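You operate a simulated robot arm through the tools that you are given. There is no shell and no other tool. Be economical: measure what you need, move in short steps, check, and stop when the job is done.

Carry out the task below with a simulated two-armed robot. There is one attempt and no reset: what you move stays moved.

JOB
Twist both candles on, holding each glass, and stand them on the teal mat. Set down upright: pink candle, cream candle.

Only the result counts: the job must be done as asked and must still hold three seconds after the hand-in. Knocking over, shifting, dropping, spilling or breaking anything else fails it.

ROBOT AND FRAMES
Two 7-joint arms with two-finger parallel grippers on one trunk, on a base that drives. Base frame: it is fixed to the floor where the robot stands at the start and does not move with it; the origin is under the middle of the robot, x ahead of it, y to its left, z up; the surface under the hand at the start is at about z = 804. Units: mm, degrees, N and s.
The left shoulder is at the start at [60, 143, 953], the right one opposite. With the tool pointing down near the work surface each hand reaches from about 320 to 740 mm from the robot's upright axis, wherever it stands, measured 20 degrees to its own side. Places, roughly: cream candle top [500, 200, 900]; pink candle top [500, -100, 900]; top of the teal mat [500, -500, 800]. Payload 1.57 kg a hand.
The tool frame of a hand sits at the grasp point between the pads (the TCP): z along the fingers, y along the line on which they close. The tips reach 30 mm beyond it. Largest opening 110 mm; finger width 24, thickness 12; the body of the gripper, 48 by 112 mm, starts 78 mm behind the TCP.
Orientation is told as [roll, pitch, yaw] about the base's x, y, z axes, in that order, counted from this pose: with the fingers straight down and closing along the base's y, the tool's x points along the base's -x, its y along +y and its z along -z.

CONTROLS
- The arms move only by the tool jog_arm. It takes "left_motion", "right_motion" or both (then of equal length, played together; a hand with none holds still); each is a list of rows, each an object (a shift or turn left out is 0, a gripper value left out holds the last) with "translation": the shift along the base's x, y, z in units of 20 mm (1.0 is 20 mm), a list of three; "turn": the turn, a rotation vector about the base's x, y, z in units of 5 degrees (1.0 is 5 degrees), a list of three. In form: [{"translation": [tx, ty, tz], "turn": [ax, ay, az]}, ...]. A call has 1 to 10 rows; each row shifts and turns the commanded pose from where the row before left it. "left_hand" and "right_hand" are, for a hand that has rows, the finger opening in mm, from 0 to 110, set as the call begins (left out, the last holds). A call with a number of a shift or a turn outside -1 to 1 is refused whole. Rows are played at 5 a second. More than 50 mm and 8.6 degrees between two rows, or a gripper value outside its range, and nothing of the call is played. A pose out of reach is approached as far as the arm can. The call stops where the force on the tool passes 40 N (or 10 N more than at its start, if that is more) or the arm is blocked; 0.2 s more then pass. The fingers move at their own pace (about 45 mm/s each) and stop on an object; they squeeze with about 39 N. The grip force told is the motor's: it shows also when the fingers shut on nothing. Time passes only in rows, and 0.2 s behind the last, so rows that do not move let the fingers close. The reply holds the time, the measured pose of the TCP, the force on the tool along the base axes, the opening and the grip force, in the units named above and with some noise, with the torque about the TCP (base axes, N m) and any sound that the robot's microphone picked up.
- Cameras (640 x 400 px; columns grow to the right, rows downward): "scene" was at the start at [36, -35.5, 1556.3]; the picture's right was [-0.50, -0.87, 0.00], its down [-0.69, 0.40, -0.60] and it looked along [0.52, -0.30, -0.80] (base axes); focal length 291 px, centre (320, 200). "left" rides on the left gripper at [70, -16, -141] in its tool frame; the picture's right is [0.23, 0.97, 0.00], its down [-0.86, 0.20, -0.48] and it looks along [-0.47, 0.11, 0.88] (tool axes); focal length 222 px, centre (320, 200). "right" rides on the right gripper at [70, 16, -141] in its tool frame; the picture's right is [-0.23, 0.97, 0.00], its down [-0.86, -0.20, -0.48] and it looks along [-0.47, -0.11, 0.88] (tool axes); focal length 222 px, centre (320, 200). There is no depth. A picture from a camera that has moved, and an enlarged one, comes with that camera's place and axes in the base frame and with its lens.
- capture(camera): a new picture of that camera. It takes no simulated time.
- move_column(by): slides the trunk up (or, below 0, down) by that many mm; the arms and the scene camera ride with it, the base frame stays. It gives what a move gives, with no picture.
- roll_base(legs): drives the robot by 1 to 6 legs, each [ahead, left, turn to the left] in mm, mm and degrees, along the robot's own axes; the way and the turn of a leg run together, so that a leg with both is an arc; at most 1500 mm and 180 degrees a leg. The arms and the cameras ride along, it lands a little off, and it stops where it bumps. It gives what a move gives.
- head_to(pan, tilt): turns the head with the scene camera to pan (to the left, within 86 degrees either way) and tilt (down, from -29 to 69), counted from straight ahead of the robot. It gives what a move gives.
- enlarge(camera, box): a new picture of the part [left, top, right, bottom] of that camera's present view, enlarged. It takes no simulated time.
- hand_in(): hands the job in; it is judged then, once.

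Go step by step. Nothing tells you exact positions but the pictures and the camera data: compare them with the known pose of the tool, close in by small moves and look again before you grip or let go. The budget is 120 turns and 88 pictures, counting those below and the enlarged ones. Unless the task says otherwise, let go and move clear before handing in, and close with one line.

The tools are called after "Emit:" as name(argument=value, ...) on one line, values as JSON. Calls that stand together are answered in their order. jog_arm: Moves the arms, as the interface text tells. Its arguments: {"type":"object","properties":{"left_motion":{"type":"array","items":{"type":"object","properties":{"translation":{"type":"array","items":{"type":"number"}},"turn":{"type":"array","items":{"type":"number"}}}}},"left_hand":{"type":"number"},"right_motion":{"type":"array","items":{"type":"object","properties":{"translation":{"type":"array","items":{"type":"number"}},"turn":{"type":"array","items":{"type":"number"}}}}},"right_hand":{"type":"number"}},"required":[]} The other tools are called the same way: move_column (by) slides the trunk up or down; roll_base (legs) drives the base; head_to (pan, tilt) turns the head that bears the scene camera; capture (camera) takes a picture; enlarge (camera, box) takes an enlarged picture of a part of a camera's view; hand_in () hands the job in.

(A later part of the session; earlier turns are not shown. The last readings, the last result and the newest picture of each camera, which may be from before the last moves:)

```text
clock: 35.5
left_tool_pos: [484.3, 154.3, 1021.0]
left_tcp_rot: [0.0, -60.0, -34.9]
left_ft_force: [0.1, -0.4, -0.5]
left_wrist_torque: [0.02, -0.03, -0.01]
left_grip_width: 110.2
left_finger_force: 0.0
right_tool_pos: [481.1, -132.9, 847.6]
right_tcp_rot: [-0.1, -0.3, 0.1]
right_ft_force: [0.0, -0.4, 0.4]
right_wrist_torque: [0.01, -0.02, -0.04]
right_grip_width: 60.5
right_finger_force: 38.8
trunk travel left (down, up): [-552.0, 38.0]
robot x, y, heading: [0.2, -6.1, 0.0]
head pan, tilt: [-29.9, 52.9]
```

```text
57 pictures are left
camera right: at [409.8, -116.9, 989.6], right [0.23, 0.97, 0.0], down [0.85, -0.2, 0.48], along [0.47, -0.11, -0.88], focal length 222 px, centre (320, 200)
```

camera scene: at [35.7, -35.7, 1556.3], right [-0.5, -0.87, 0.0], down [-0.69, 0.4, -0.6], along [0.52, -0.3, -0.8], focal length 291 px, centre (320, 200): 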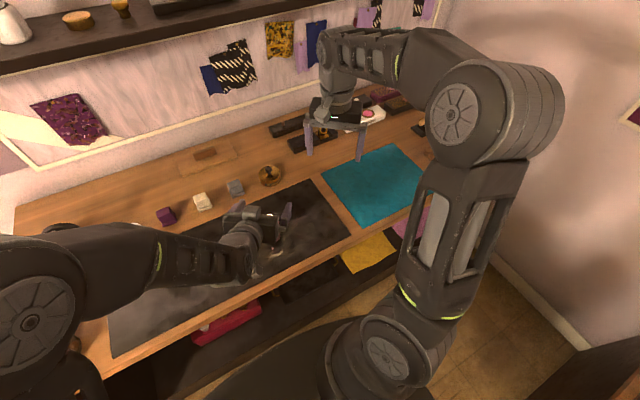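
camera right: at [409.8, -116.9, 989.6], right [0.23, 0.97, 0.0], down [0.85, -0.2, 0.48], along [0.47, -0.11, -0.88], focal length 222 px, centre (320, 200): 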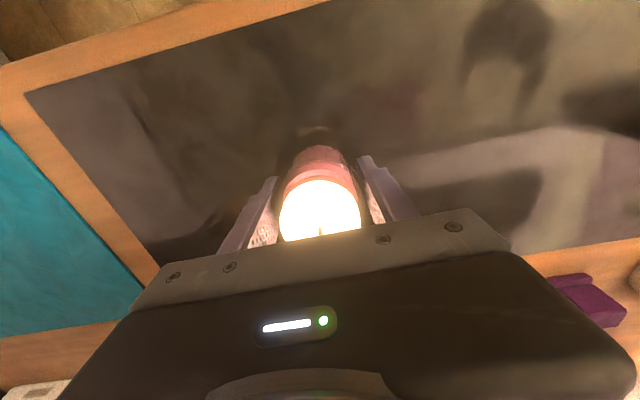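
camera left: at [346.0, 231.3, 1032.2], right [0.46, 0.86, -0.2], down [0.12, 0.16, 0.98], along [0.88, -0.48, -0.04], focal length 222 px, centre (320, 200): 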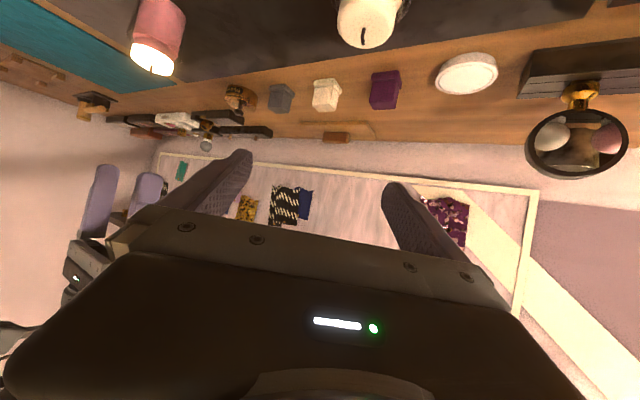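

Glass gripped at 60.5 mm. Lifting and carrying toward the mat's far half.

Emit:
jog_arm(right_motion=[{"translation": [0, 0, 0.3]}, {"translation": [0, 0, 0.8]}, {"translation": [0, 0, 1]}, {"translation": [0, -0.5, 1]}, {"translation": [0, -0.9, 0]}, {"translation": [0, -1, 0]}, {"translation": [0, -1, 0]}, {"translation": [0, -1, 0]}, {"translation": [0, -1, 0]}, {"translation": [0, -1, 0]}])

Emit:
jog_arm(right_motion=[{"translation": [-0.1, -1, 0]}, {"translation": [-0.1, -1, 0]}, {"translation": [-0.1, -1, 0]}, {"translation": [-0.1, -1, 0]}, {"translation": [-0.1, -1, 0]}, {"translation": [-0.1, -1, 0]}, {"translation": [-0.1, -1, 0]}, {"translation": [-0.1, -1, 0]}, {"translation": [-0.1, -1, 0]}, {"translation": [-0.1, -1, 0]}])

Emit:
jog_arm(right_motion=[{"translation": [0, -1, 0]}, {"translation": [0, -1, 0]}, {"translation": [0, -1, 0]}, {"translation": [0, -1, 0]}, {"translation": [0, -0.5, 0]}])

Emit:
capture(camera="right")

Emit:
capture(camera="scene")

```text
clock: 37.7
left_tool_pos: [484.2, 154.4, 1021.1]
left_tcp_rot: [0.2, -60.0, -35.0]
left_ft_force: [1.0, 0.9, 0.5]
left_wrist_torque: [0.0, -0.01, -0.02]
left_grip_width: 110.3
left_finger_force: 0.0
right_tool_pos: [479.1, -260.8, 909.9]
right_tcp_rot: [-0.2, -0.3, 0.1]
right_ft_force: [-0.4, 0.2, -0.9]
right_wrist_torque: [0.04, -0.01, -0.02]
right_grip_width: 60.3
right_finger_force: 39.2
trunk travel left (down, up): [-552.0, 38.0]
robot x, y, heading: [-0.3, 0.2, 0.0]
head pan, tilt: [-29.9, 52.9]
```

```text
clock: 39.9
left_tool_pos: [484.3, 153.4, 1020.3]
left_tcp_rot: [0.2, -60.0, -34.9]
left_ft_force: [-0.1, 0.3, -0.6]
left_wrist_torque: [-0.01, 0.02, 0.02]
left_grip_width: 110.1
left_finger_force: 0.0
right_tool_pos: [461.5, -460.9, 909.3]
right_tcp_rot: [0.0, -0.3, 0.0]
right_ft_force: [-0.1, 0.0, -1.6]
right_wrist_torque: [-0.01, 0.03, -0.05]
right_grip_width: 60.4
right_finger_force: 39.3
trunk travel left (down, up): [-552.0, 38.0]
robot x, y, heading: [-0.7, 3.1, -0.0]
head pan, tilt: [-29.9, 52.9]
```

```text
clock: 41.1
left_tool_pos: [486.2, 153.9, 1019.4]
left_tcp_rot: [0.2, -60.0, -35.0]
left_ft_force: [-1.2, 0.0, -0.8]
left_wrist_torque: [0.03, -0.03, -0.02]
left_grip_width: 110.1
left_finger_force: 0.1
right_tool_pos: [461.3, -551.9, 910.0]
right_tcp_rot: [-0.1, -0.2, 0.1]
right_ft_force: [0.2, -0.5, -1.8]
right_wrist_torque: [0.0, 0.02, -0.03]
right_grip_width: 60.3
right_finger_force: 39.2
trunk travel left (down, up): [-552.0, 38.0]
robot x, y, heading: [1.8, 1.6, 0.1]
head pan, tilt: [-29.9, 52.9]
```

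```text
56 pictures are left
camera right: at [390.1, -535.8, 1051.3], right [0.23, 0.97, 0.0], down [0.85, -0.2, 0.48], along [0.47, -0.11, -0.88], focal length 222 px, centre (320, 200)
```

right: 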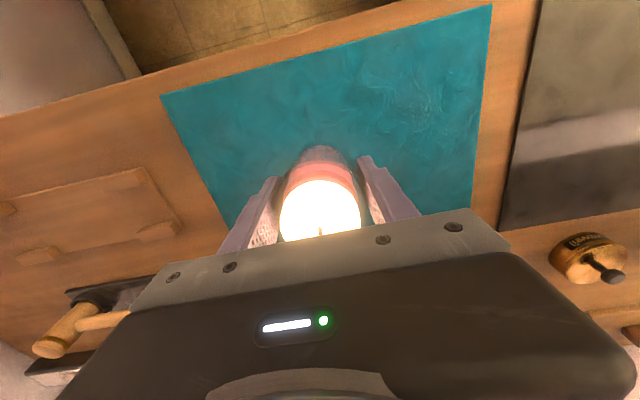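

```text
55 pictures are left
camera scene: at [36.1, -35.9, 1556.3], right [-0.5, -0.87, 0.0], down [-0.69, 0.4, -0.6], along [0.52, -0.3, -0.8], focal length 291 px, centre (320, 200)
```

scene: 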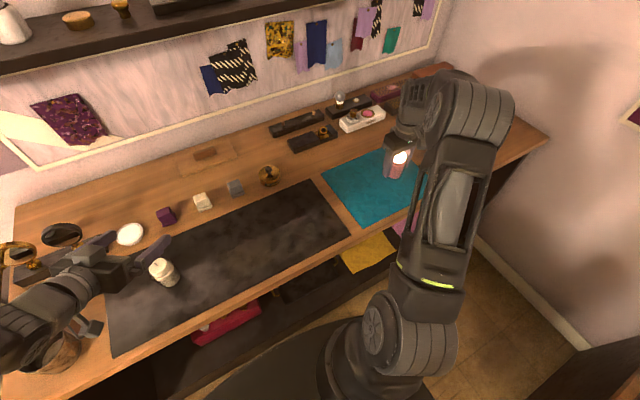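

Over the mat at [461, -552], well inside its edges. Lowering, with small steps at the end to feel contact.

Emit:
jog_arm(right_motion=[{"translation": [0, 0, -1]}, {"translation": [0, 0, -1]}, {"translation": [0, 0, -0.8]}, {"translation": [0, 0, -0.15]}])

Emit:
jog_arm(right_motion=[{"translation": [0, 0, -0.05]}, {"translation": [0, 0, -0.05]}])

```text
clock: 42.1
left_tool_pos: [484.9, 153.3, 1020.9]
left_tcp_rot: [0.2, -60.0, -34.9]
left_ft_force: [0.2, -0.1, -0.8]
left_wrist_torque: [0.0, -0.01, -0.02]
left_grip_width: 109.8
left_finger_force: 0.1
right_tool_pos: [461.1, -552.5, 850.4]
right_tcp_rot: [-0.1, -0.3, 0.0]
right_ft_force: [0.1, 0.0, -1.8]
right_wrist_torque: [-0.01, 0.01, 0.02]
right_grip_width: 60.4
right_finger_force: 39.1
trunk travel left (down, up): [-552.0, 38.0]
robot x, y, heading: [-0.1, -0.3, 0.0]
head pan, tilt: [-29.9, 52.9]
```

```text
clock: 42.7
left_tool_pos: [484.3, 154.2, 1021.3]
left_tcp_rot: [0.1, -59.9, -35.0]
left_ft_force: [0.5, -0.1, -0.3]
left_wrist_torque: [0.01, -0.02, 0.01]
left_grip_width: 110.0
left_finger_force: 0.0
right_tool_pos: [460.0, -551.0, 848.4]
right_tcp_rot: [0.0, -0.3, 0.1]
right_ft_force: [0.5, 0.4, -1.4]
right_wrist_torque: [-0.01, -0.01, 0.02]
right_grip_width: 60.5
right_finger_force: 39.3
trunk travel left (down, up): [-552.0, 38.0]
robot x, y, heading: [-0.8, -0.0, -0.1]
head pan, tilt: [-29.9, 52.9]
```

Emit:
jog_arm(right_motion=[{"translation": [0, 0, -0.05]}, {"translation": [0, 0, -0.05]}])

Emit:
jog_arm(right_motion=[{"translation": [0, 0, -0.05]}, {}])

```text
clock: 43.3
left_tool_pos: [484.3, 154.0, 1021.1]
left_tcp_rot: [0.1, -60.1, -34.9]
left_ft_force: [-0.5, 0.2, 0.1]
left_wrist_torque: [0.03, 0.02, 0.03]
left_grip_width: 110.0
left_finger_force: 0.0
right_tool_pos: [461.2, -551.3, 848.7]
right_tcp_rot: [0.0, -0.4, 0.1]
right_ft_force: [-2.3, 1.3, 6.9]
right_wrist_torque: [0.09, 0.17, -0.05]
right_grip_width: 60.5
right_finger_force: 39.0
trunk travel left (down, up): [-552.0, 38.0]
robot x, y, heading: [1.5, -1.2, -0.1]
head pan, tilt: [-29.9, 52.9]
```

```text
clock: 43.9
left_tool_pos: [483.5, 155.0, 1022.1]
left_tcp_rot: [0.2, -60.2, -35.0]
left_ft_force: [-0.1, 0.4, 0.7]
left_wrist_torque: [0.02, -0.01, -0.02]
left_grip_width: 110.2
left_finger_force: 0.1
right_tool_pos: [460.2, -552.2, 848.6]
right_tcp_rot: [-0.1, -0.4, 0.0]
right_ft_force: [-1.0, -1.7, 13.1]
right_wrist_torque: [0.05, 0.32, 0.01]
right_grip_width: 60.4
right_finger_force: 39.1
trunk travel left (down, up): [-552.0, 38.0]
robot x, y, heading: [-0.0, 2.5, 0.3]
head pan, tilt: [-29.9, 52.9]
```

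Contact felt: the glass is standing on the mat. Releasing and rising straight up.

Emit:
jog_arm(right_motion=[{}, {}, {}, {}, {"translation": [0, 0, 0.5]}, {"translation": [0, 0, 1]}, {"translation": [0, 0, 1]}, {"translation": [0, 0, 1]}, {"translation": [0, 0, 1]}, {"translation": [0, 0, 1]}], right_hand=110)

Emit:
jog_arm(right_motion=[{"translation": [0, 0, 1]}, {"translation": [0, 0, 1]}, {"translation": [0, 0, 1]}, {"translation": [0, 0.5, 0.5]}, {"translation": [0.3, 1, 0]}, {"translation": [0.3, 1, 0]}, {"translation": [0.3, 1, 0]}, {"translation": [0, 1, 0]}, {"translation": [0, 1, 0]}, {"translation": [0, 1, 0]}])

Emit:
capture(camera="scene")

Emit:
enlarge(camera="left", box=[320, 0, 440, 80])

```text
clock: 46.1
left_tool_pos: [484.1, 154.0, 1021.9]
left_tcp_rot: [0.1, -60.0, -34.9]
left_ft_force: [0.1, 0.8, 0.3]
left_wrist_torque: [0.02, -0.02, 0.03]
left_grip_width: 110.2
left_finger_force: 0.1
right_tool_pos: [460.7, -550.5, 955.1]
right_tcp_rot: [-0.1, -0.3, 0.1]
right_ft_force: [-0.6, 0.6, -0.5]
right_wrist_torque: [0.01, -0.01, 0.0]
right_grip_width: 110.2
right_finger_force: 0.0
trunk travel left (down, up): [-552.0, 38.0]
robot x, y, heading: [1.9, -1.6, -0.1]
head pan, tilt: [-29.9, 52.9]
```

```text
clock: 48.3
left_tool_pos: [484.1, 153.8, 1021.1]
left_tcp_rot: [0.1, -60.0, -34.9]
left_ft_force: [-0.9, 1.1, -0.6]
left_wrist_torque: [-0.02, -0.01, -0.01]
left_grip_width: 109.8
left_finger_force: 0.0
right_tool_pos: [476.8, -422.6, 1026.4]
right_tcp_rot: [-0.1, -0.2, 0.1]
right_ft_force: [0.6, 1.3, -0.2]
right_wrist_torque: [-0.02, 0.03, 0.0]
right_grip_width: 110.0
right_finger_force: 0.0
trunk travel left (down, up): [-552.0, 38.0]
robot x, y, heading: [-1.5, 2.1, -0.2]
head pan, tilt: [-29.9, 52.9]
```

```text
54 pictures are left
camera scene: at [35.9, -35.2, 1556.3], right [-0.5, -0.87, 0.0], down [-0.69, 0.4, -0.6], along [0.52, -0.3, -0.8], focal length 291 px, centre (320, 200)
```

scene: 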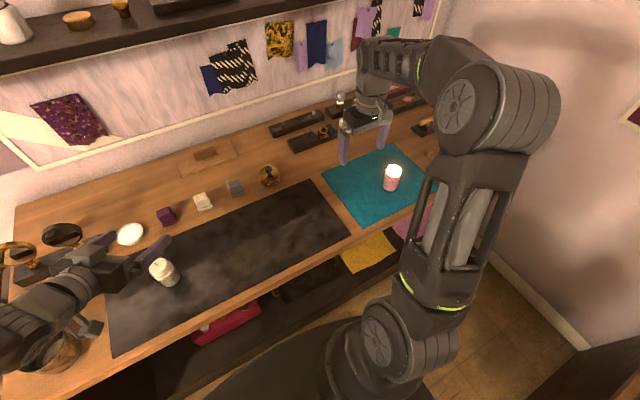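

```text
5.00 times, centred on (380, 40) of left
camera zoom: at [345.9, 231.3, 1032.3], right [0.46, 0.86, -0.2], down [0.12, 0.16, 0.98], along [0.88, -0.48, -0.03], focal length 1111 px, centre (20, 1000)
```

zoom: 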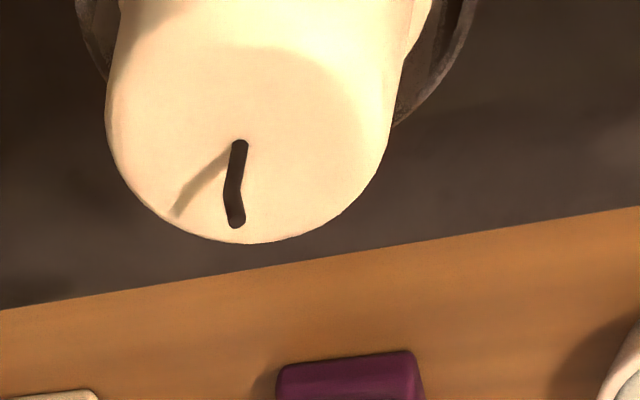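

Pink stands lit on the mat. Cream triangulates to about [494, 158] with its top near z = 890; lowering the left hand partway over it.

Emit:
jog_arm(left_motion=[{"translation": [0.4, 0.2, -0.75]}, {"translation": [0, 0, -1]}, {"translation": [0, 0, -1]}, {"translation": [0, 0, -1]}, {"translation": [0, 0, -1]}])

Emit:
enlarge(camera="left", box=[220, 0, 420, 160])

```text
clock: 49.5
left_tool_pos: [494.5, 160.6, 924.2]
left_tcp_rot: [0.1, -59.9, -34.8]
left_ft_force: [0.3, -0.1, 0.2]
left_wrist_torque: [0.01, -0.01, 0.0]
left_grip_width: 110.1
left_finger_force: 0.0
right_tool_pos: [478.7, -423.0, 1026.7]
right_tcp_rot: [0.0, -0.3, 0.2]
right_ft_force: [0.5, -0.7, -0.1]
right_wrist_torque: [0.0, 0.02, 0.04]
right_grip_width: 109.9
right_finger_force: 0.2
trunk travel left (down, up): [-552.0, 38.0]
robot x, y, heading: [3.6, 4.0, -0.2]
head pan, tilt: [-29.9, 52.9]
```

```text
2.50 times, centred on (320, 80) of left
camera zoom: at [355.4, 236.7, 936.2], right [0.46, 0.86, -0.2], down [0.12, 0.16, 0.98], along [0.88, -0.48, -0.03], focal length 555 px, centre (320, 500)
```

zoom: 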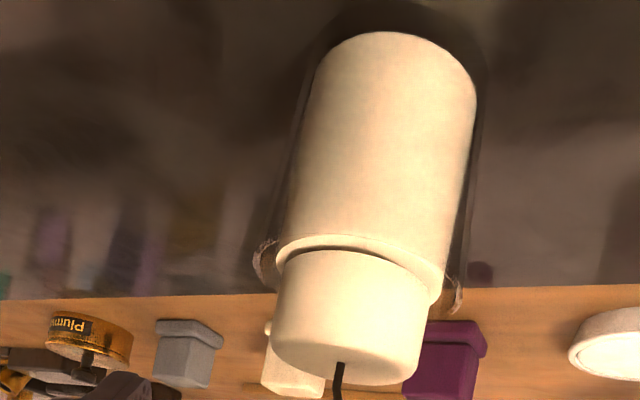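

Same geometry as pink and well centred. Lowering to grip height and closing on the glass.

Emit:
jog_arm(left_motion=[{"translation": [0.1, -0.1, -1]}, {"translation": [0, 0, -1]}, {"translation": [0, 0, -1]}, {"translation": [0, 0, -1]}, {"translation": [0, 0, -0.1]}])

Emit:
jog_arm(left_motion=[{}, {}, {}, {}, {}, {}], left_hand=45)

Emit:
capture(camera="left")

```text
clock: 50.7
left_tool_pos: [495.5, 157.4, 844.5]
left_tcp_rot: [0.2, -60.0, -35.0]
left_ft_force: [0.0, -0.6, 0.4]
left_wrist_torque: [0.0, -0.01, -0.04]
left_grip_width: 110.1
left_finger_force: 0.0
right_tool_pos: [476.5, -423.3, 1026.3]
right_tcp_rot: [-0.1, -0.2, 0.0]
right_ft_force: [-0.7, 1.0, -0.7]
right_wrist_torque: [0.01, 0.02, 0.02]
right_grip_width: 109.8
right_finger_force: 0.0
trunk travel left (down, up): [-552.0, 38.0]
robot x, y, heading: [1.9, 1.0, -0.2]
head pan, tilt: [-29.9, 52.9]
```

```text
clock: 52.1
left_tool_pos: [496.2, 157.9, 845.8]
left_tcp_rot: [0.2, -60.0, -34.9]
left_ft_force: [0.2, -1.1, 0.9]
left_wrist_torque: [-0.07, 0.0, -0.01]
left_grip_width: 59.1
left_finger_force: 39.2
right_tool_pos: [478.8, -423.3, 1026.9]
right_tcp_rot: [-0.1, -0.4, 0.0]
right_ft_force: [0.8, -0.3, 0.2]
right_wrist_torque: [-0.02, 0.0, -0.01]
right_grip_width: 110.0
right_finger_force: 0.1
trunk travel left (down, up): [-552.0, 38.0]
robot x, y, heading: [-2.7, -0.3, 0.0]
head pan, tilt: [-29.9, 52.9]
```

```text
51 pictures are left
camera left: at [356.8, 234.1, 856.1], right [0.46, 0.86, -0.2], down [0.12, 0.16, 0.98], along [0.88, -0.48, -0.04], focal length 222 px, centre (320, 200)
```

left: 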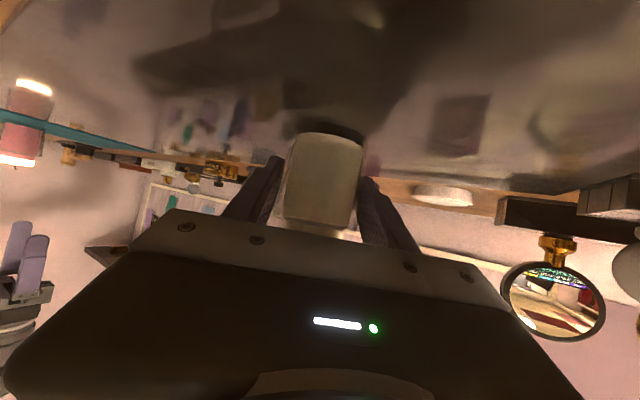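

Cream glass held at 59 mm. Bringing the right hand over, narrowed to 58 mm.

Emit:
jog_arm(right_motion=[{"translation": [0, 1, 0]}, {"translation": [0, 1, 0]}, {"translation": [0, 1, 0]}, {"translation": [0, 1, 0]}, {"translation": [0, 1, 0]}, {"translation": [0, 1, 0]}, {"translation": [0, 1, 0]}, {"translation": [0, 1, 0]}, {"translation": [0, 1, 0]}, {"translation": [0, 1, 0]}], right_hand=58)

Emit:
jog_arm(right_motion=[{"translation": [0.1, 1, 0]}, {"translation": [0.1, 1, 0]}, {"translation": [0.1, 1, 0]}, {"translation": [0.1, 1, 0]}, {"translation": [0.1, 1, 0]}, {"translation": [0.1, 1, 0]}, {"translation": [0.1, 1, 0]}, {"translation": [0.1, 1, 0]}, {"translation": [0, 1, 0]}, {"translation": [0, 1, 0]}])

Emit:
jog_arm(right_motion=[{"translation": [0, 1, 0]}, {"translation": [0, 1, 0]}, {"translation": [0, 1, 0]}, {"translation": [0, 1, 0]}, {"translation": [0, 1, 0]}, {"translation": [0, 1, 0]}, {"translation": [0, 1, 0]}, {"translation": [0, 1, 0]}, {"translation": [0, 1, 0]}])

Emit:
capture(camera="right")

Emit:
capture(camera="scene")

```text
clock: 54.3
left_tool_pos: [496.1, 159.3, 845.4]
left_tcp_rot: [0.1, -60.0, -35.0]
left_ft_force: [-0.5, 0.6, 1.1]
left_wrist_torque: [-0.04, 0.07, -0.04]
left_grip_width: 58.8
left_finger_force: 39.3
right_tool_pos: [479.1, -220.3, 1026.1]
right_tcp_rot: [-0.1, -0.2, 0.1]
right_ft_force: [0.1, -0.4, -1.2]
right_wrist_torque: [0.04, -0.01, -0.03]
right_grip_width: 57.9
right_finger_force: 0.1
trunk travel left (down, up): [-552.0, 38.0]
robot x, y, heading: [-0.7, 0.7, -0.0]
head pan, tilt: [-29.9, 52.9]
```

```text
clock: 56.5
left_tool_pos: [496.0, 157.6, 844.8]
left_tcp_rot: [0.1, -60.0, -34.9]
left_ft_force: [1.0, 0.8, 0.8]
left_wrist_torque: [-0.03, 0.05, -0.05]
left_grip_width: 59.0
left_finger_force: 39.3
right_tool_pos: [494.5, -20.0, 1026.0]
right_tcp_rot: [-0.1, -0.3, 0.1]
right_ft_force: [0.5, 0.5, 1.4]
right_wrist_torque: [-0.02, 0.03, 0.02]
right_grip_width: 58.2
right_finger_force: 0.0
trunk travel left (down, up): [-552.0, 38.0]
robot x, y, heading: [2.9, -2.0, -0.0]
head pan, tilt: [-29.9, 52.9]
```

```text
clock: 58.5
left_tool_pos: [495.3, 157.1, 845.0]
left_tcp_rot: [0.1, -60.0, -34.9]
left_ft_force: [0.1, 0.3, 0.9]
left_wrist_torque: [-0.01, 0.04, -0.03]
left_grip_width: 59.1
left_finger_force: 38.8
right_tool_pos: [495.5, 159.5, 1026.8]
right_tcp_rot: [-0.1, -0.3, 0.1]
right_ft_force: [0.5, -0.4, 0.4]
right_wrist_torque: [0.04, 0.0, 0.01]
right_grip_width: 57.9
right_finger_force: 0.0
trunk travel left (down, up): [-552.0, 38.0]
robot x, y, heading: [-0.4, 0.7, -0.0]
head pan, tilt: [-29.9, 52.9]
```

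```text
50 pictures are left
camera right: at [424.0, 176.0, 1167.6], right [0.23, 0.97, 0.0], down [0.85, -0.2, 0.48], along [0.47, -0.11, -0.88], focal length 222 px, centre (320, 200)
```

right: 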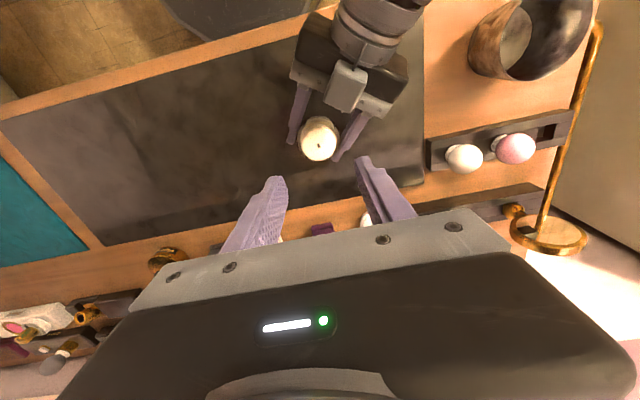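

```text
49 pictures are left
camera scene: at [36.0, -35.1, 1556.3], right [-0.5, -0.87, 0.0], down [-0.69, 0.4, -0.6], along [0.52, -0.3, -0.8], focal length 291 px, centre (320, 200)
```

scene: 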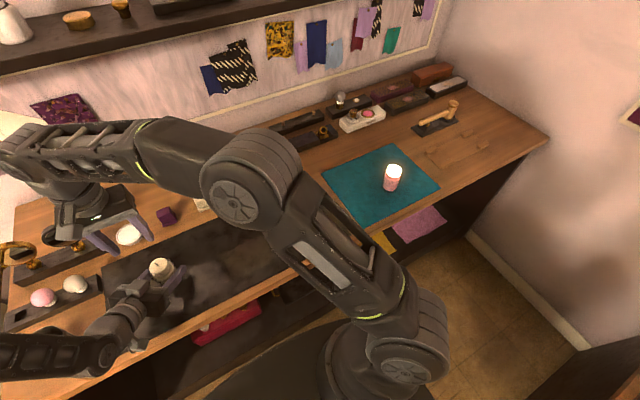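

Aligned: cream at about [496, 157]. Lowering in two stages.

Emit:
jog_arm(right_motion=[{"translation": [0, -0.1, -1]}, {"translation": [0, 0, -1]}, {"translation": [0, 0, -1]}, {"translation": [0, 0, -1]}, {"translation": [0, 0, -1]}], right_hand=58)

Emit:
capture(camera="right")

```text
clock: 59.7
left_tool_pos: [495.0, 156.5, 844.3]
left_tcp_rot: [0.1, -59.9, -35.0]
left_ft_force: [-1.3, -1.6, 0.4]
left_wrist_torque: [-0.03, 0.03, 0.03]
left_grip_width: 58.9
left_finger_force: 39.1
right_tool_pos: [494.7, 156.2, 927.0]
right_tcp_rot: [-0.2, -0.3, 0.0]
right_ft_force: [0.5, -0.5, -0.2]
right_wrist_torque: [-0.02, -0.01, -0.02]
right_grip_width: 58.1
right_finger_force: 0.0
trunk travel left (down, up): [-552.0, 38.0]
robot x, y, heading: [-1.4, 1.4, 0.3]
head pan, tilt: [-29.9, 52.9]
```

```text
48 pictures are left
camera right: at [424.2, 173.0, 1067.5], right [0.23, 0.97, 0.0], down [0.85, -0.2, 0.48], along [0.47, -0.11, -0.88], focal length 222 px, centre (320, 200)
```

right: 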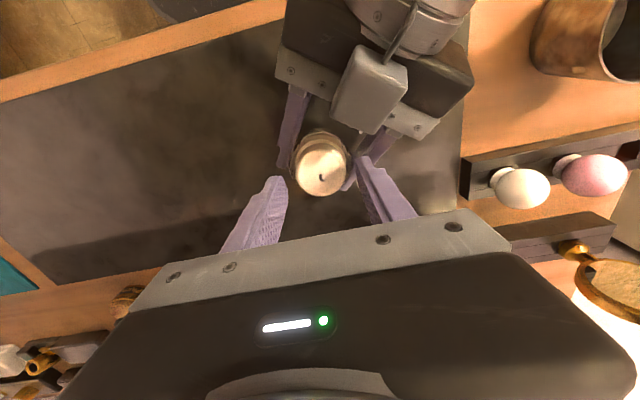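

Emit:
jog_arm(right_motion=[{"translation": [0.1, 0.05, 0]}, {"translation": [0, 0, -0.65]}, {"translation": [0, 0, -0.6]}], right_hand=54)

Emit:
jog_arm(right_motion=[{}, {}, {}, {}], right_hand=32)

Emit:
capture(camera="right")

```text
clock: 60.5
left_tool_pos: [496.5, 158.3, 845.9]
left_tcp_rot: [0.1, -60.0, -34.8]
left_ft_force: [0.3, 1.6, -0.4]
left_wrist_torque: [-0.38, 0.01, 0.04]
left_grip_width: 58.8
left_finger_force: 39.2
right_tool_pos: [496.9, 157.0, 901.7]
right_tcp_rot: [-0.1, -0.4, 0.1]
right_ft_force: [-0.1, -2.5, 5.5]
right_wrist_torque: [0.11, 0.02, 0.06]
right_grip_width: 51.6
right_finger_force: 0.1
trunk travel left (down, up): [-552.0, 38.0]
robot x, y, heading: [-3.7, 1.8, -0.1]
head pan, tilt: [-29.9, 52.9]
```

```text
clock: 61.5
left_tool_pos: [496.3, 156.8, 845.6]
left_tcp_rot: [0.2, -60.0, -34.8]
left_ft_force: [-0.9, 3.9, 3.3]
left_wrist_torque: [-0.18, 0.08, -0.01]
left_grip_width: 59.0
left_finger_force: 38.8
right_tool_pos: [496.6, 158.1, 900.8]
right_tcp_rot: [-0.2, -0.3, 0.2]
right_ft_force: [1.2, -4.1, -3.3]
right_wrist_torque: [-0.07, -0.12, 0.0]
right_grip_width: 42.3
right_finger_force: 38.4
trunk travel left (down, up): [-552.0, 38.0]
robot x, y, heading: [-0.1, 0.5, -0.1]
head pan, tilt: [-29.9, 52.9]
```

```text
47 pictures are left
camera right: at [426.4, 174.0, 1042.6], right [0.23, 0.97, 0.0], down [0.85, -0.2, 0.48], along [0.47, -0.11, -0.88], focal length 222 px, centre (320, 200)
```

right: 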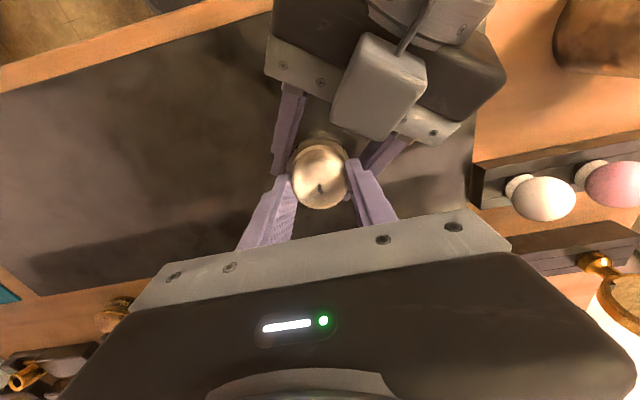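

Cap gripped at 42 mm. Twisting clockwise in steps.

Emit:
jog_arm(right_motion=[{"turn": [0, 0, -1]}, {"turn": [0, 0, -1]}, {"turn": [0, 0, -1]}, {"turn": [0, 0, -1]}, {"turn": [0, 0, -1]}, {"turn": [0, 0, -1]}])

Emit:
jog_arm(right_motion=[{"turn": [0, 0, -1]}, {"turn": [0, 0, -1]}, {"turn": [0, 0, -1]}, {"turn": [0, 0, -1]}])

Emit:
capture(camera="right")

```text
clock: 62.9
left_tool_pos: [495.7, 157.5, 844.5]
left_tcp_rot: [0.1, -60.0, -34.9]
left_ft_force: [-1.9, 9.8, 3.9]
left_wrist_torque: [-0.38, -0.17, -0.05]
left_grip_width: 58.8
left_finger_force: 39.0
right_tool_pos: [497.1, 158.7, 900.9]
right_tcp_rot: [-0.2, -0.2, -30.1]
right_ft_force: [1.3, -9.0, -2.9]
right_wrist_torque: [-0.18, 0.14, 0.07]
right_grip_width: 41.9
right_finger_force: 39.4
trunk travel left (down, up): [-552.0, 38.0]
robot x, y, heading: [-2.9, 1.0, -0.1]
head pan, tilt: [-29.9, 52.9]
```

```text
clock: 63.9
left_tool_pos: [495.9, 158.3, 844.5]
left_tcp_rot: [0.2, -60.0, -35.0]
left_ft_force: [3.1, 13.5, -0.6]
left_wrist_torque: [-0.52, -0.16, 0.0]
left_grip_width: 58.7
left_finger_force: 39.5
right_tool_pos: [497.0, 157.6, 901.8]
right_tcp_rot: [-0.2, -0.5, -50.1]
right_ft_force: [-2.8, -13.7, 0.8]
right_wrist_torque: [-0.2, 0.28, 0.02]
right_grip_width: 41.6
right_finger_force: 39.2
trunk travel left (down, up): [-552.0, 38.0]
robot x, y, heading: [-1.8, 5.9, 0.1]
head pan, tilt: [-29.9, 52.9]
```

```text
46 pictures are left
camera right: at [464.0, 222.4, 1042.4], right [0.89, 0.45, 0.0], down [0.4, -0.78, 0.48], along [0.22, -0.43, -0.87], focal length 222 px, centre (320, 200)
```

right: 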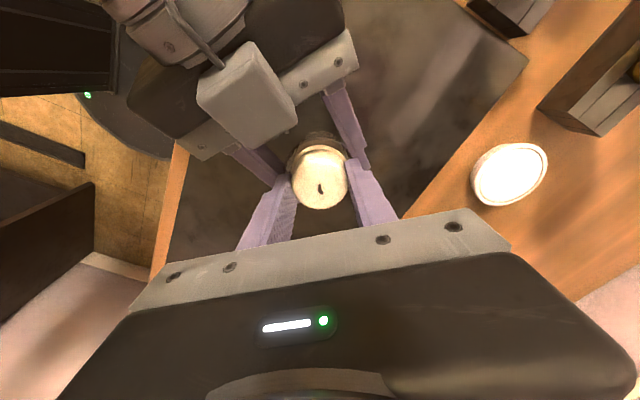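

Not lit yet; a small side force, so I'll ease −y by 1 mm while continuing.

Emit:
jog_arm(right_motion=[{"translation": [0, -0.06, 0], "turn": [0, 0, -1]}, {"turn": [0, 0, -1]}, {"turn": [0, 0, -1]}, {"turn": [0, 0, -1]}])

Emit:
jog_arm(right_motion=[{"turn": [0, 0, -1]}, {"turn": [0, 0, -1]}, {"turn": [0, 0, -1]}, {"turn": [0, 0, -1]}])

Emit:
capture(camera="right")

```text
clock: 64.9
left_tool_pos: [495.1, 158.0, 844.8]
left_tcp_rot: [0.1, -60.0, -34.9]
left_ft_force: [7.1, 10.3, -0.5]
left_wrist_torque: [-0.5, 0.17, 0.03]
left_grip_width: 58.9
left_finger_force: 38.8
right_tool_pos: [496.4, 157.0, 900.7]
right_tcp_rot: [-0.1, -0.3, -69.9]
right_ft_force: [-6.2, -11.0, -0.1]
right_wrist_torque: [-0.05, 0.18, 0.03]
right_grip_width: 41.8
right_finger_force: 38.6
trunk travel left (down, up): [-552.0, 38.0]
robot x, y, heading: [2.0, 2.7, -0.0]
head pan, tilt: [-29.9, 52.9]
```

```text
clock: 65.9
left_tool_pos: [495.6, 158.9, 844.9]
left_tcp_rot: [0.2, -60.0, -35.0]
left_ft_force: [11.5, 10.4, -4.6]
left_wrist_torque: [-0.53, 0.33, -0.33]
left_grip_width: 59.1
left_finger_force: 38.8
right_tool_pos: [496.6, 156.1, 901.0]
right_tcp_rot: [-0.2, -0.3, -89.9]
right_ft_force: [-12.1, -10.2, 4.3]
right_wrist_torque: [-0.02, 0.38, 0.35]
right_grip_width: 42.1
right_finger_force: 39.0
trunk travel left (down, up): [-552.0, 38.0]
robot x, y, heading: [4.3, 1.9, -0.1]
head pan, tilt: [-29.9, 52.9]
```

```text
45 pictures are left
camera right: at [513.0, 227.6, 1042.5], right [0.97, -0.23, 0.0], down [-0.2, -0.85, 0.48], along [-0.11, -0.47, -0.88], focal length 222 px, centre (320, 200)
```

right: 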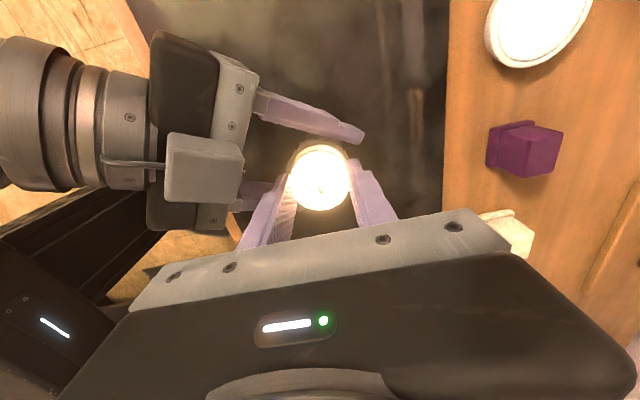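

Cream is lit, and the torque has risen at the stop. Opening the right hand and lifting it clear, then releasing the left.

Emit:
jog_arm(right_motion=[{}, {}, {}, {"translation": [0, 0, 0.5]}, {"translation": [0, 0, 1]}, {"translation": [0, 0, 1]}, {"translation": [0, 0, 1]}, {"translation": [0, 0, 1]}, {"translation": [0, 0, 1]}], right_hand=56)

Emit:
jog_arm(right_motion=[{"translation": [0, 0, 1], "turn": [0, 0, 1]}, {"translation": [0, -0.8, 0.5], "turn": [0, 0, 1]}, {"translation": [0, -1, 0], "turn": [0, 0, 1]}, {"translation": [0, -1, 0], "turn": [0, 0, 1]}, {"translation": [0, -1, 0], "turn": [0, 0, 1]}, {"translation": [0, -1, 0], "turn": [0, 0, 1]}, {"translation": [0, -1, 0], "turn": [0, 0, 1]}, {"translation": [0, -1, 0], "turn": [0, 0, 1]}, {"translation": [0, -1, 0], "turn": [0, 0, 1]}, {"translation": [0, -1, 0], "turn": [0, 0, 1]}], left_motion=[{}, {}, {}, {}, {"translation": [0, 0, 1]}, {"translation": [0, 0, 1]}, {"translation": [0, 0, 1]}, {"translation": [0, 0, 1]}, {"translation": [0, 0, 1]}, {"translation": [0, 0, 1]}], left_hand=110)

Emit:
capture(camera="left")

Emit:
capture(camera="scene")

```text
clock: 67.9
left_tool_pos: [494.9, 157.6, 845.1]
left_tcp_rot: [0.1, -60.1, -34.9]
left_ft_force: [-0.5, -0.8, -1.0]
left_wrist_torque: [0.03, 0.0, 0.03]
left_grip_width: 58.9
left_finger_force: 39.4
right_tool_pos: [496.9, 156.2, 1012.3]
right_tcp_rot: [-0.1, -0.2, -89.9]
right_ft_force: [-0.2, -0.1, 0.0]
right_wrist_torque: [0.0, 0.03, 0.0]
right_grip_width: 56.2
right_finger_force: 0.1
trunk travel left (down, up): [-552.0, 38.0]
robot x, y, heading: [-0.0, -1.9, 0.0]
head pan, tilt: [-29.9, 52.9]
```

```text
clock: 70.1
left_tool_pos: [496.0, 156.1, 965.0]
left_tcp_rot: [0.2, -60.0, -34.9]
left_ft_force: [-0.7, -0.5, -0.2]
left_wrist_torque: [0.02, 0.02, 0.01]
left_grip_width: 110.5
left_finger_force: 0.1
right_tool_pos: [498.7, -20.6, 1041.7]
right_tcp_rot: [0.0, -0.3, -39.9]
right_ft_force: [0.3, 0.9, 0.2]
right_wrist_torque: [-0.01, -0.03, -0.01]
right_grip_width: 56.0
right_finger_force: 0.1
trunk travel left (down, up): [-552.0, 38.0]
robot x, y, heading: [1.2, -3.7, 0.1]
head pan, tilt: [-29.9, 52.9]
```

```text
44 pictures are left
camera left: at [357.3, 233.0, 976.5], right [0.46, 0.86, -0.2], down [0.12, 0.15, 0.98], along [0.88, -0.48, -0.04], focal length 222 px, centre (320, 200)
```

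left: 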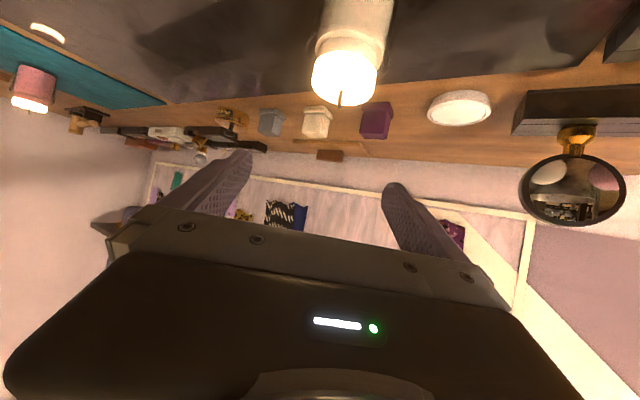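

```text
43 pictures are left
camera scene: at [35.5, -36.3, 1556.3], right [-0.5, -0.87, 0.0], down [-0.69, 0.4, -0.6], along [0.52, -0.3, -0.8], focal length 291 px, centre (320, 200)
```

scene: 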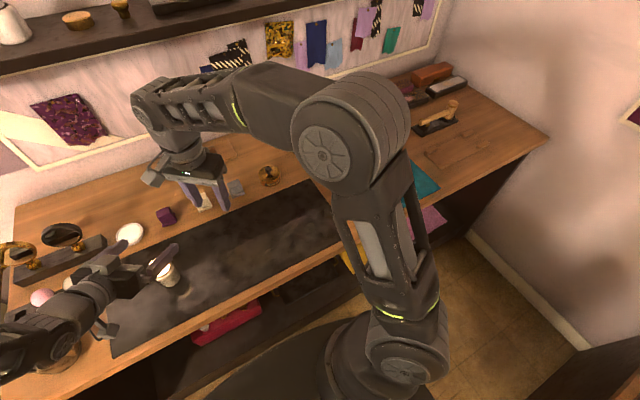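

Cream is lit and upright. Moving the left hand up and out of the way to the left.

Emit:
jog_arm(left_motion=[{"translation": [0, 0, 1]}, {"translation": [0, 0, 1]}, {"translation": [0, 0, 1]}, {"translation": [0, 0, 1]}, {"translation": [-0.3, 0.3, 1]}, {"translation": [-0.5, 1, 1]}, {"translation": [-0.5, 1, 0]}, {"translation": [-0.5, 1, 0]}, {"translation": [-0.5, 1, 0]}, {"translation": [-0.5, 1, 0]}])

Emit:
jog_arm(left_motion=[{"translation": [-0.5, 1, 0]}, {"translation": [-0.5, 1, 0]}, {"translation": [-0.5, 1, 0]}])

Emit:
jog_arm(right_motion=[{"translation": [0, 1, 0], "turn": [0, 0, 1]}, {"translation": [0, 1, 0], "turn": [0, 0, 1]}, {"translation": [0, 1, 0], "turn": [0, 0, 1]}, {"translation": [0, 1, 0], "turn": [0, 0, 1]}, {"translation": [0, 1, 0], "turn": [0, 0, 1]}, {"translation": [0, 1, 0], "turn": [0, 0, 1]}, {"translation": [0, 1, 0], "turn": [0, 0, 1]}, {"translation": [0, 1, 0], "turn": [0, 0, 1]}, {"translation": [-0.1, 0.85, 0]}], right_hand=110)

Emit:
capture(camera="right")

Emit:
capture(camera="scene")

```text
clock: 72.3
left_tool_pos: [440.9, 263.1, 1085.7]
left_tcp_rot: [0.1, -60.0, -35.0]
left_ft_force: [0.5, 0.2, 0.2]
left_wrist_torque: [0.03, -0.01, -0.01]
left_grip_width: 110.1
left_finger_force: 0.0
right_tool_pos: [498.2, -20.0, 1041.7]
right_tcp_rot: [-0.1, -0.4, -40.0]
right_ft_force: [0.2, 0.3, 0.0]
right_wrist_torque: [-0.02, -0.01, 0.01]
right_grip_width: 56.1
right_finger_force: 0.0
trunk travel left (down, up): [-552.0, 38.0]
robot x, y, heading: [0.3, 0.8, -0.0]
head pan, tilt: [-29.9, 52.9]
```

```text
clock: 73.1
left_tool_pos: [412.3, 323.0, 1087.4]
left_tcp_rot: [0.0, -60.0, -35.0]
left_ft_force: [-0.7, 0.6, -0.4]
left_wrist_torque: [0.0, 0.01, 0.03]
left_grip_width: 110.0
left_finger_force: 0.0
right_tool_pos: [499.6, -18.8, 1040.0]
right_tcp_rot: [-0.2, -0.4, -39.9]
right_ft_force: [-0.2, 0.4, -0.4]
right_wrist_torque: [-0.01, -0.02, -0.01]
right_grip_width: 55.9
right_finger_force: 0.0
trunk travel left (down, up): [-552.0, 38.0]
robot x, y, heading: [2.9, 0.7, -0.1]
head pan, tilt: [-29.9, 52.9]
```

```text
clock: 75.1
left_tool_pos: [412.7, 323.1, 1085.9]
left_tcp_rot: [0.1, -60.0, -34.9]
left_ft_force: [0.2, -0.1, -0.1]
left_wrist_torque: [-0.03, 0.0, 0.02]
left_grip_width: 109.9
left_finger_force: 0.0
right_tool_pos: [494.7, 159.4, 1042.0]
right_tcp_rot: [-0.1, -0.3, 0.1]
right_ft_force: [-0.6, 0.1, -0.8]
right_wrist_torque: [-0.03, -0.01, -0.02]
right_grip_width: 110.0
right_finger_force: 0.1
trunk travel left (down, up): [-552.0, 38.0]
robot x, y, heading: [-1.2, -0.9, 0.1]
head pan, tilt: [-29.9, 52.9]
```

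```text
42 pictures are left
camera right: at [425.4, 175.6, 1183.4], right [0.22, 0.97, 0.0], down [0.85, -0.2, 0.48], along [0.47, -0.11, -0.88], focal length 222 px, centre (320, 200)
```

right: 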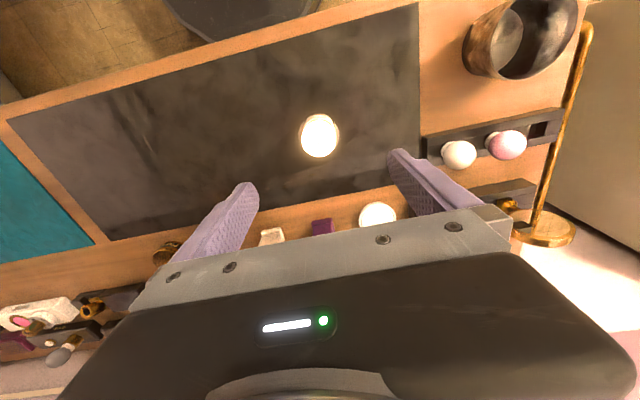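

```text
41 pictures are left
camera scene: at [36.0, -35.0, 1556.3], right [-0.5, -0.87, 0.0], down [-0.69, 0.4, -0.6], along [0.52, -0.3, -0.8], focal length 291 px, centre (320, 200)
```

scene: 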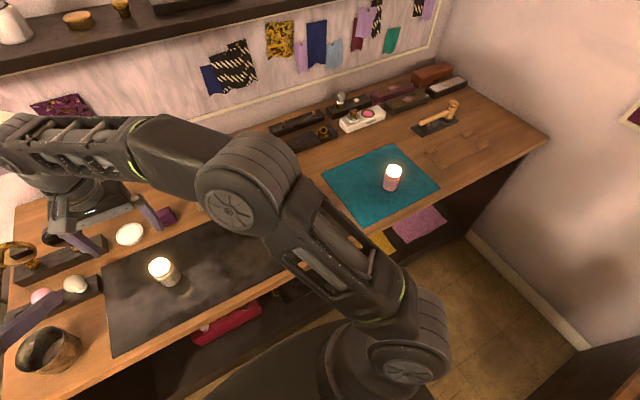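

Cream is centred under the right hand. Lowering around the glass and gripping.

Emit:
jog_arm(right_motion=[{"translation": [0.05, -0.05, -1]}, {"translation": [0, 0, -1]}, {"translation": [0, 0, -1]}, {"translation": [0, 0, -1]}, {"translation": [0, 0, -1]}, {"translation": [0, 0, -1]}, {"translation": [0, 0, -1]}, {"translation": [0, 0, -1]}, {"translation": [0, 0, -1]}, {"translation": [0, 0, -0.75]}])

Emit:
jog_arm(right_motion=[{}, {}, {}, {}, {}, {}], right_hand=45)

Emit:
capture(camera="right")

```text
clock: 77.3
left_tool_pos: [411.9, 322.6, 1085.8]
left_tcp_rot: [0.0, -60.0, -34.9]
left_ft_force: [0.0, -0.2, -0.3]
left_wrist_torque: [-0.03, -0.01, 0.02]
left_grip_width: 110.2
left_finger_force: 0.0
right_tool_pos: [496.4, 156.1, 845.6]
right_tcp_rot: [-0.1, -0.2, 0.1]
right_ft_force: [-0.2, 0.4, -0.5]
right_wrist_torque: [-0.01, -0.01, 0.0]
right_grip_width: 109.9
right_finger_force: 0.0
trunk travel left (down, up): [-552.0, 38.0]
robot x, y, heading: [0.0, -1.5, -0.2]
head pan, tilt: [-29.9, 52.9]
```

```text
clock: 78.7
left_tool_pos: [413.1, 323.3, 1086.0]
left_tcp_rot: [0.0, -60.0, -34.9]
left_ft_force: [0.1, -0.3, 0.7]
left_wrist_torque: [-0.02, 0.02, 0.01]
left_grip_width: 109.9
left_finger_force: 0.1
right_tool_pos: [495.4, 155.9, 847.2]
right_tcp_rot: [-0.1, -0.2, 0.1]
right_ft_force: [0.1, 0.9, -0.2]
right_wrist_torque: [0.0, -0.02, -0.03]
right_grip_width: 60.7
right_finger_force: 38.9
trunk travel left (down, up): [-552.0, 38.0]
robot x, y, heading: [-1.4, -2.4, -0.2]
head pan, tilt: [-29.9, 52.9]
```

```text
40 pictures are left
camera right: at [425.3, 172.5, 988.0], right [0.23, 0.97, 0.0], down [0.85, -0.2, 0.48], along [0.47, -0.11, -0.88], focal length 222 px, centre (320, 200)
```

right: 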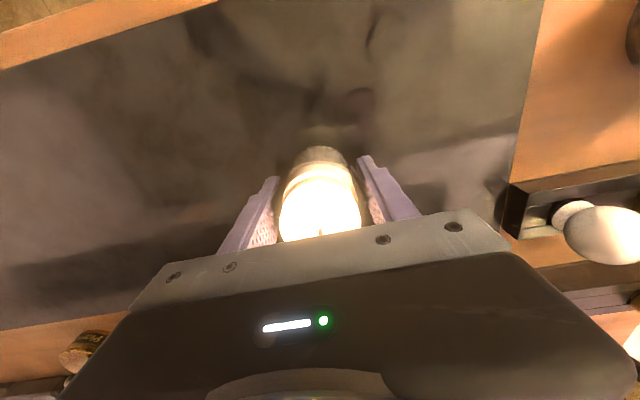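

Gripped. Lifting and carrying to about [505, -440].

Emit:
jog_arm(right_motion=[{"translation": [0, 0, 0.3]}, {"translation": [0, 0, 0.8]}, {"translation": [0, 0, 1]}, {"translation": [0, -0.5, 1]}, {"translation": [0, -0.9, 0]}, {"translation": [0, -1, 0]}, {"translation": [0, -1, 0]}, {"translation": [0, -1, 0]}, {"translation": [0, -1, 0]}, {"translation": [0, -1, 0]}])

Emit:
jog_arm(right_motion=[{"translation": [0, -1, 0]}, {"translation": [0, -1, 0]}, {"translation": [0, -1, 0]}, {"translation": [0, -1, 0]}, {"translation": [0, -1, 0]}, {"translation": [0, -1, 0]}, {"translation": [0, -1, 0]}, {"translation": [0, -1, 0]}, {"translation": [0, -1, 0]}, {"translation": [0, -1, 0]}])

Emit:
jog_arm(right_motion=[{"translation": [0.1, -1, 0]}, {"translation": [0.1, -1, 0]}, {"translation": [0.1, -1, 0]}, {"translation": [0.1, -1, 0]}, {"translation": [0.1, -1, 0]}, {"translation": [0, -1, 0]}, {"translation": [0, -1, 0]}, {"translation": [0, -1, 0]}, {"translation": [0, -1, 0]}, {"translation": [0, -1, 0]}])

Emit:
jog_arm(right_motion=[{"translation": [0, -1, 0]}, {"translation": [0, -1, 0]}, {"translation": [0, -0.5, 0]}])

Emit:
capture(camera="right")

Emit:
capture(camera="scene")

```text
clock: 80.9
left_tool_pos: [411.6, 322.0, 1085.9]
left_tcp_rot: [0.1, -60.1, -35.0]
left_ft_force: [0.2, 0.5, -0.4]
left_wrist_torque: [0.0, 0.0, 0.04]
left_grip_width: 110.2
left_finger_force: 0.0
right_tool_pos: [492.6, 27.0, 907.2]
right_tcp_rot: [-0.1, -0.3, 0.2]
right_ft_force: [-0.9, 0.0, -1.6]
right_wrist_torque: [-0.01, -0.01, 0.01]
right_grip_width: 60.5
right_finger_force: 38.4
trunk travel left (down, up): [-552.0, 38.0]
robot x, y, heading: [1.4, 0.5, -0.2]
head pan, tilt: [-29.9, 52.9]
```

```text
clock: 83.1
left_tool_pos: [412.3, 322.4, 1086.8]
left_tcp_rot: [0.2, -60.0, -35.0]
left_ft_force: [-0.5, 0.1, 1.0]
left_wrist_torque: [-0.04, 0.01, 0.01]
left_grip_width: 109.7
left_finger_force: 0.1
right_tool_pos: [494.8, -171.6, 908.9]
right_tcp_rot: [0.0, -0.3, 0.1]
right_ft_force: [0.2, 0.2, -1.4]
right_wrist_torque: [0.01, 0.01, -0.01]
right_grip_width: 60.4
right_finger_force: 38.7
trunk travel left (down, up): [-552.0, 38.0]
robot x, y, heading: [-1.6, 0.5, -0.1]
head pan, tilt: [-29.9, 52.9]
```

```text
clock: 85.3
left_tool_pos: [412.4, 323.0, 1085.1]
left_tcp_rot: [0.2, -60.0, -35.0]
left_ft_force: [0.2, 0.5, -0.1]
left_wrist_torque: [-0.02, 0.0, -0.01]
left_grip_width: 109.9
left_finger_force: 0.1
right_tool_pos: [506.0, -371.2, 906.5]
right_tcp_rot: [-0.1, -0.3, 0.1]
right_ft_force: [-0.6, -0.8, -1.9]
right_wrist_torque: [0.01, -0.01, -0.02]
right_grip_width: 60.6
right_finger_force: 39.0
trunk travel left (down, up): [-552.0, 38.0]
robot x, y, heading: [0.0, 1.1, 0.1]
head pan, tilt: [-29.9, 52.9]
```

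```text
clock: 86.1
left_tool_pos: [412.7, 323.1, 1086.5]
left_tcp_rot: [0.1, -59.9, -34.9]
left_ft_force: [-0.3, -0.2, 0.1]
left_wrist_torque: [0.01, -0.01, -0.02]
left_grip_width: 109.9
left_finger_force: 0.0
right_tool_pos: [507.1, -421.4, 907.0]
right_tcp_rot: [0.0, -0.3, 0.1]
right_ft_force: [0.7, -0.4, -1.2]
right_wrist_torque: [0.01, -0.01, 0.04]
right_grip_width: 60.7
right_finger_force: 39.3
trunk travel left (down, up): [-552.0, 38.0]
robot x, y, heading: [0.9, 0.2, 0.2]
head pan, tilt: [-29.9, 52.9]
```

```text
39 pictures are left
camera right: at [436.2, -405.3, 1049.5], right [0.23, 0.97, 0.0], down [0.85, -0.2, 0.48], along [0.47, -0.11, -0.88], focal length 222 px, centre (320, 200)
```

right: 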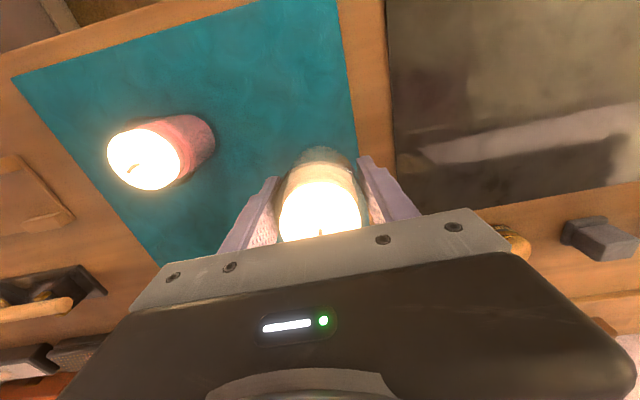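

```text
38 pictures are left
camera scene: at [36.1, -35.9, 1556.3], right [-0.5, -0.87, 0.0], down [-0.69, 0.4, -0.6], along [0.52, -0.3, -0.8], focal length 291 px, centre (320, 200)
```

scene: 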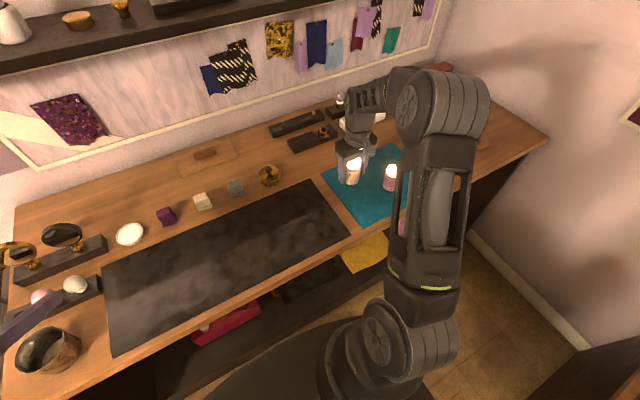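

The mat's near edge is at y ≈ −385, so I'll shift 26 mm further in and lower to contact.

Emit:
jog_arm(right_motion=[{"translation": [-0.2, -0.8, 0]}, {"translation": [-0.2, -0.5, 0]}, {"translation": [0, 0, -1]}, {"translation": [0, 0, -1]}, {"translation": [0, 0, -0.75]}])

Emit:
jog_arm(right_motion=[{"translation": [0, 0, -0.07]}, {"translation": [0, 0, -0.07]}])

Emit:
jog_arm(right_motion=[{"translation": [0, 0, -0.05]}, {}])

```text
clock: 87.3
left_tool_pos: [411.5, 322.8, 1086.4]
left_tcp_rot: [0.1, -60.0, -35.0]
left_ft_force: [0.2, -0.2, 1.1]
left_wrist_torque: [0.05, -0.02, -0.01]
left_grip_width: 110.1
left_finger_force: 0.0
right_tool_pos: [497.1, -448.3, 851.3]
right_tcp_rot: [0.0, -0.3, 0.0]
right_ft_force: [-0.4, -0.4, -1.7]
right_wrist_torque: [0.0, -0.01, 0.02]
right_grip_width: 60.6
right_finger_force: 39.3
trunk travel left (down, up): [-552.0, 38.0]
robot x, y, heading: [2.3, 2.3, 0.1]
head pan, tilt: [-29.9, 52.9]
```

```text
clock: 87.9
left_tool_pos: [412.1, 322.3, 1086.4]
left_tcp_rot: [0.1, -60.0, -35.1]
left_ft_force: [0.3, -0.1, -0.1]
left_wrist_torque: [0.02, 0.01, 0.02]
left_grip_width: 110.0
left_finger_force: 0.1
right_tool_pos: [498.1, -447.7, 849.8]
right_tcp_rot: [-0.1, -0.3, 0.0]
right_ft_force: [0.8, 0.1, -1.3]
right_wrist_torque: [0.0, 0.01, 0.03]
right_grip_width: 60.7
right_finger_force: 39.1
trunk travel left (down, up): [-552.0, 38.0]
robot x, y, heading: [0.8, -2.0, 0.0]
head pan, tilt: [-29.9, 52.9]
```

```text
clock: 88.5
left_tool_pos: [412.9, 322.7, 1087.5]
left_tcp_rot: [0.1, -59.9, -35.0]
left_ft_force: [-0.3, 0.1, -0.1]
left_wrist_torque: [0.01, 0.03, 0.0]
left_grip_width: 109.9
left_finger_force: 0.1
right_tool_pos: [498.4, -448.5, 850.0]
right_tcp_rot: [-0.1, -0.2, 0.1]
right_ft_force: [0.3, -0.4, -0.8]
right_wrist_torque: [-0.01, -0.02, 0.01]
right_grip_width: 60.5
right_finger_force: 39.4
trunk travel left (down, up): [-552.0, 38.0]
robot x, y, heading: [2.0, 0.1, 0.1]
head pan, tilt: [-29.9, 52.9]
```

Almost there; no contact yet, so small further steps.

Emit:
jog_arm(right_motion=[{"translation": [0, 0, -0.07]}, {}])

Emit:
jog_arm(right_motion=[{"translation": [0, 0, -0.05]}, {}])

```text
clock: 89.1
left_tool_pos: [412.6, 321.4, 1086.6]
left_tcp_rot: [0.0, -60.0, -35.0]
left_ft_force: [0.7, -0.4, -0.1]
left_wrist_torque: [0.0, 0.05, 0.02]
left_grip_width: 109.8
left_finger_force: 0.2
right_tool_pos: [497.6, -448.5, 847.7]
right_tcp_rot: [-0.1, -0.3, 0.0]
right_ft_force: [0.5, 0.5, -2.0]
right_wrist_torque: [0.01, 0.02, -0.02]
right_grip_width: 60.6
right_finger_force: 39.4
trunk travel left (down, up): [-552.0, 38.0]
robot x, y, heading: [2.5, 1.8, -0.2]
head pan, tilt: [-29.9, 52.9]
```

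```text
clock: 89.7
left_tool_pos: [412.7, 323.0, 1086.0]
left_tcp_rot: [0.1, -60.0, -35.0]
left_ft_force: [0.5, -0.1, -0.3]
left_wrist_torque: [-0.01, -0.01, -0.01]
left_grip_width: 109.9
left_finger_force: 0.0
right_tool_pos: [498.4, -448.3, 847.2]
right_tcp_rot: [0.0, -0.2, 0.1]
right_ft_force: [0.9, 0.6, -1.0]
right_wrist_torque: [-0.02, -0.04, 0.04]
right_grip_width: 60.5
right_finger_force: 39.2
trunk travel left (down, up): [-552.0, 38.0]
robot x, y, heading: [3.1, -0.2, -0.3]
head pan, tilt: [-29.9, 52.9]
```

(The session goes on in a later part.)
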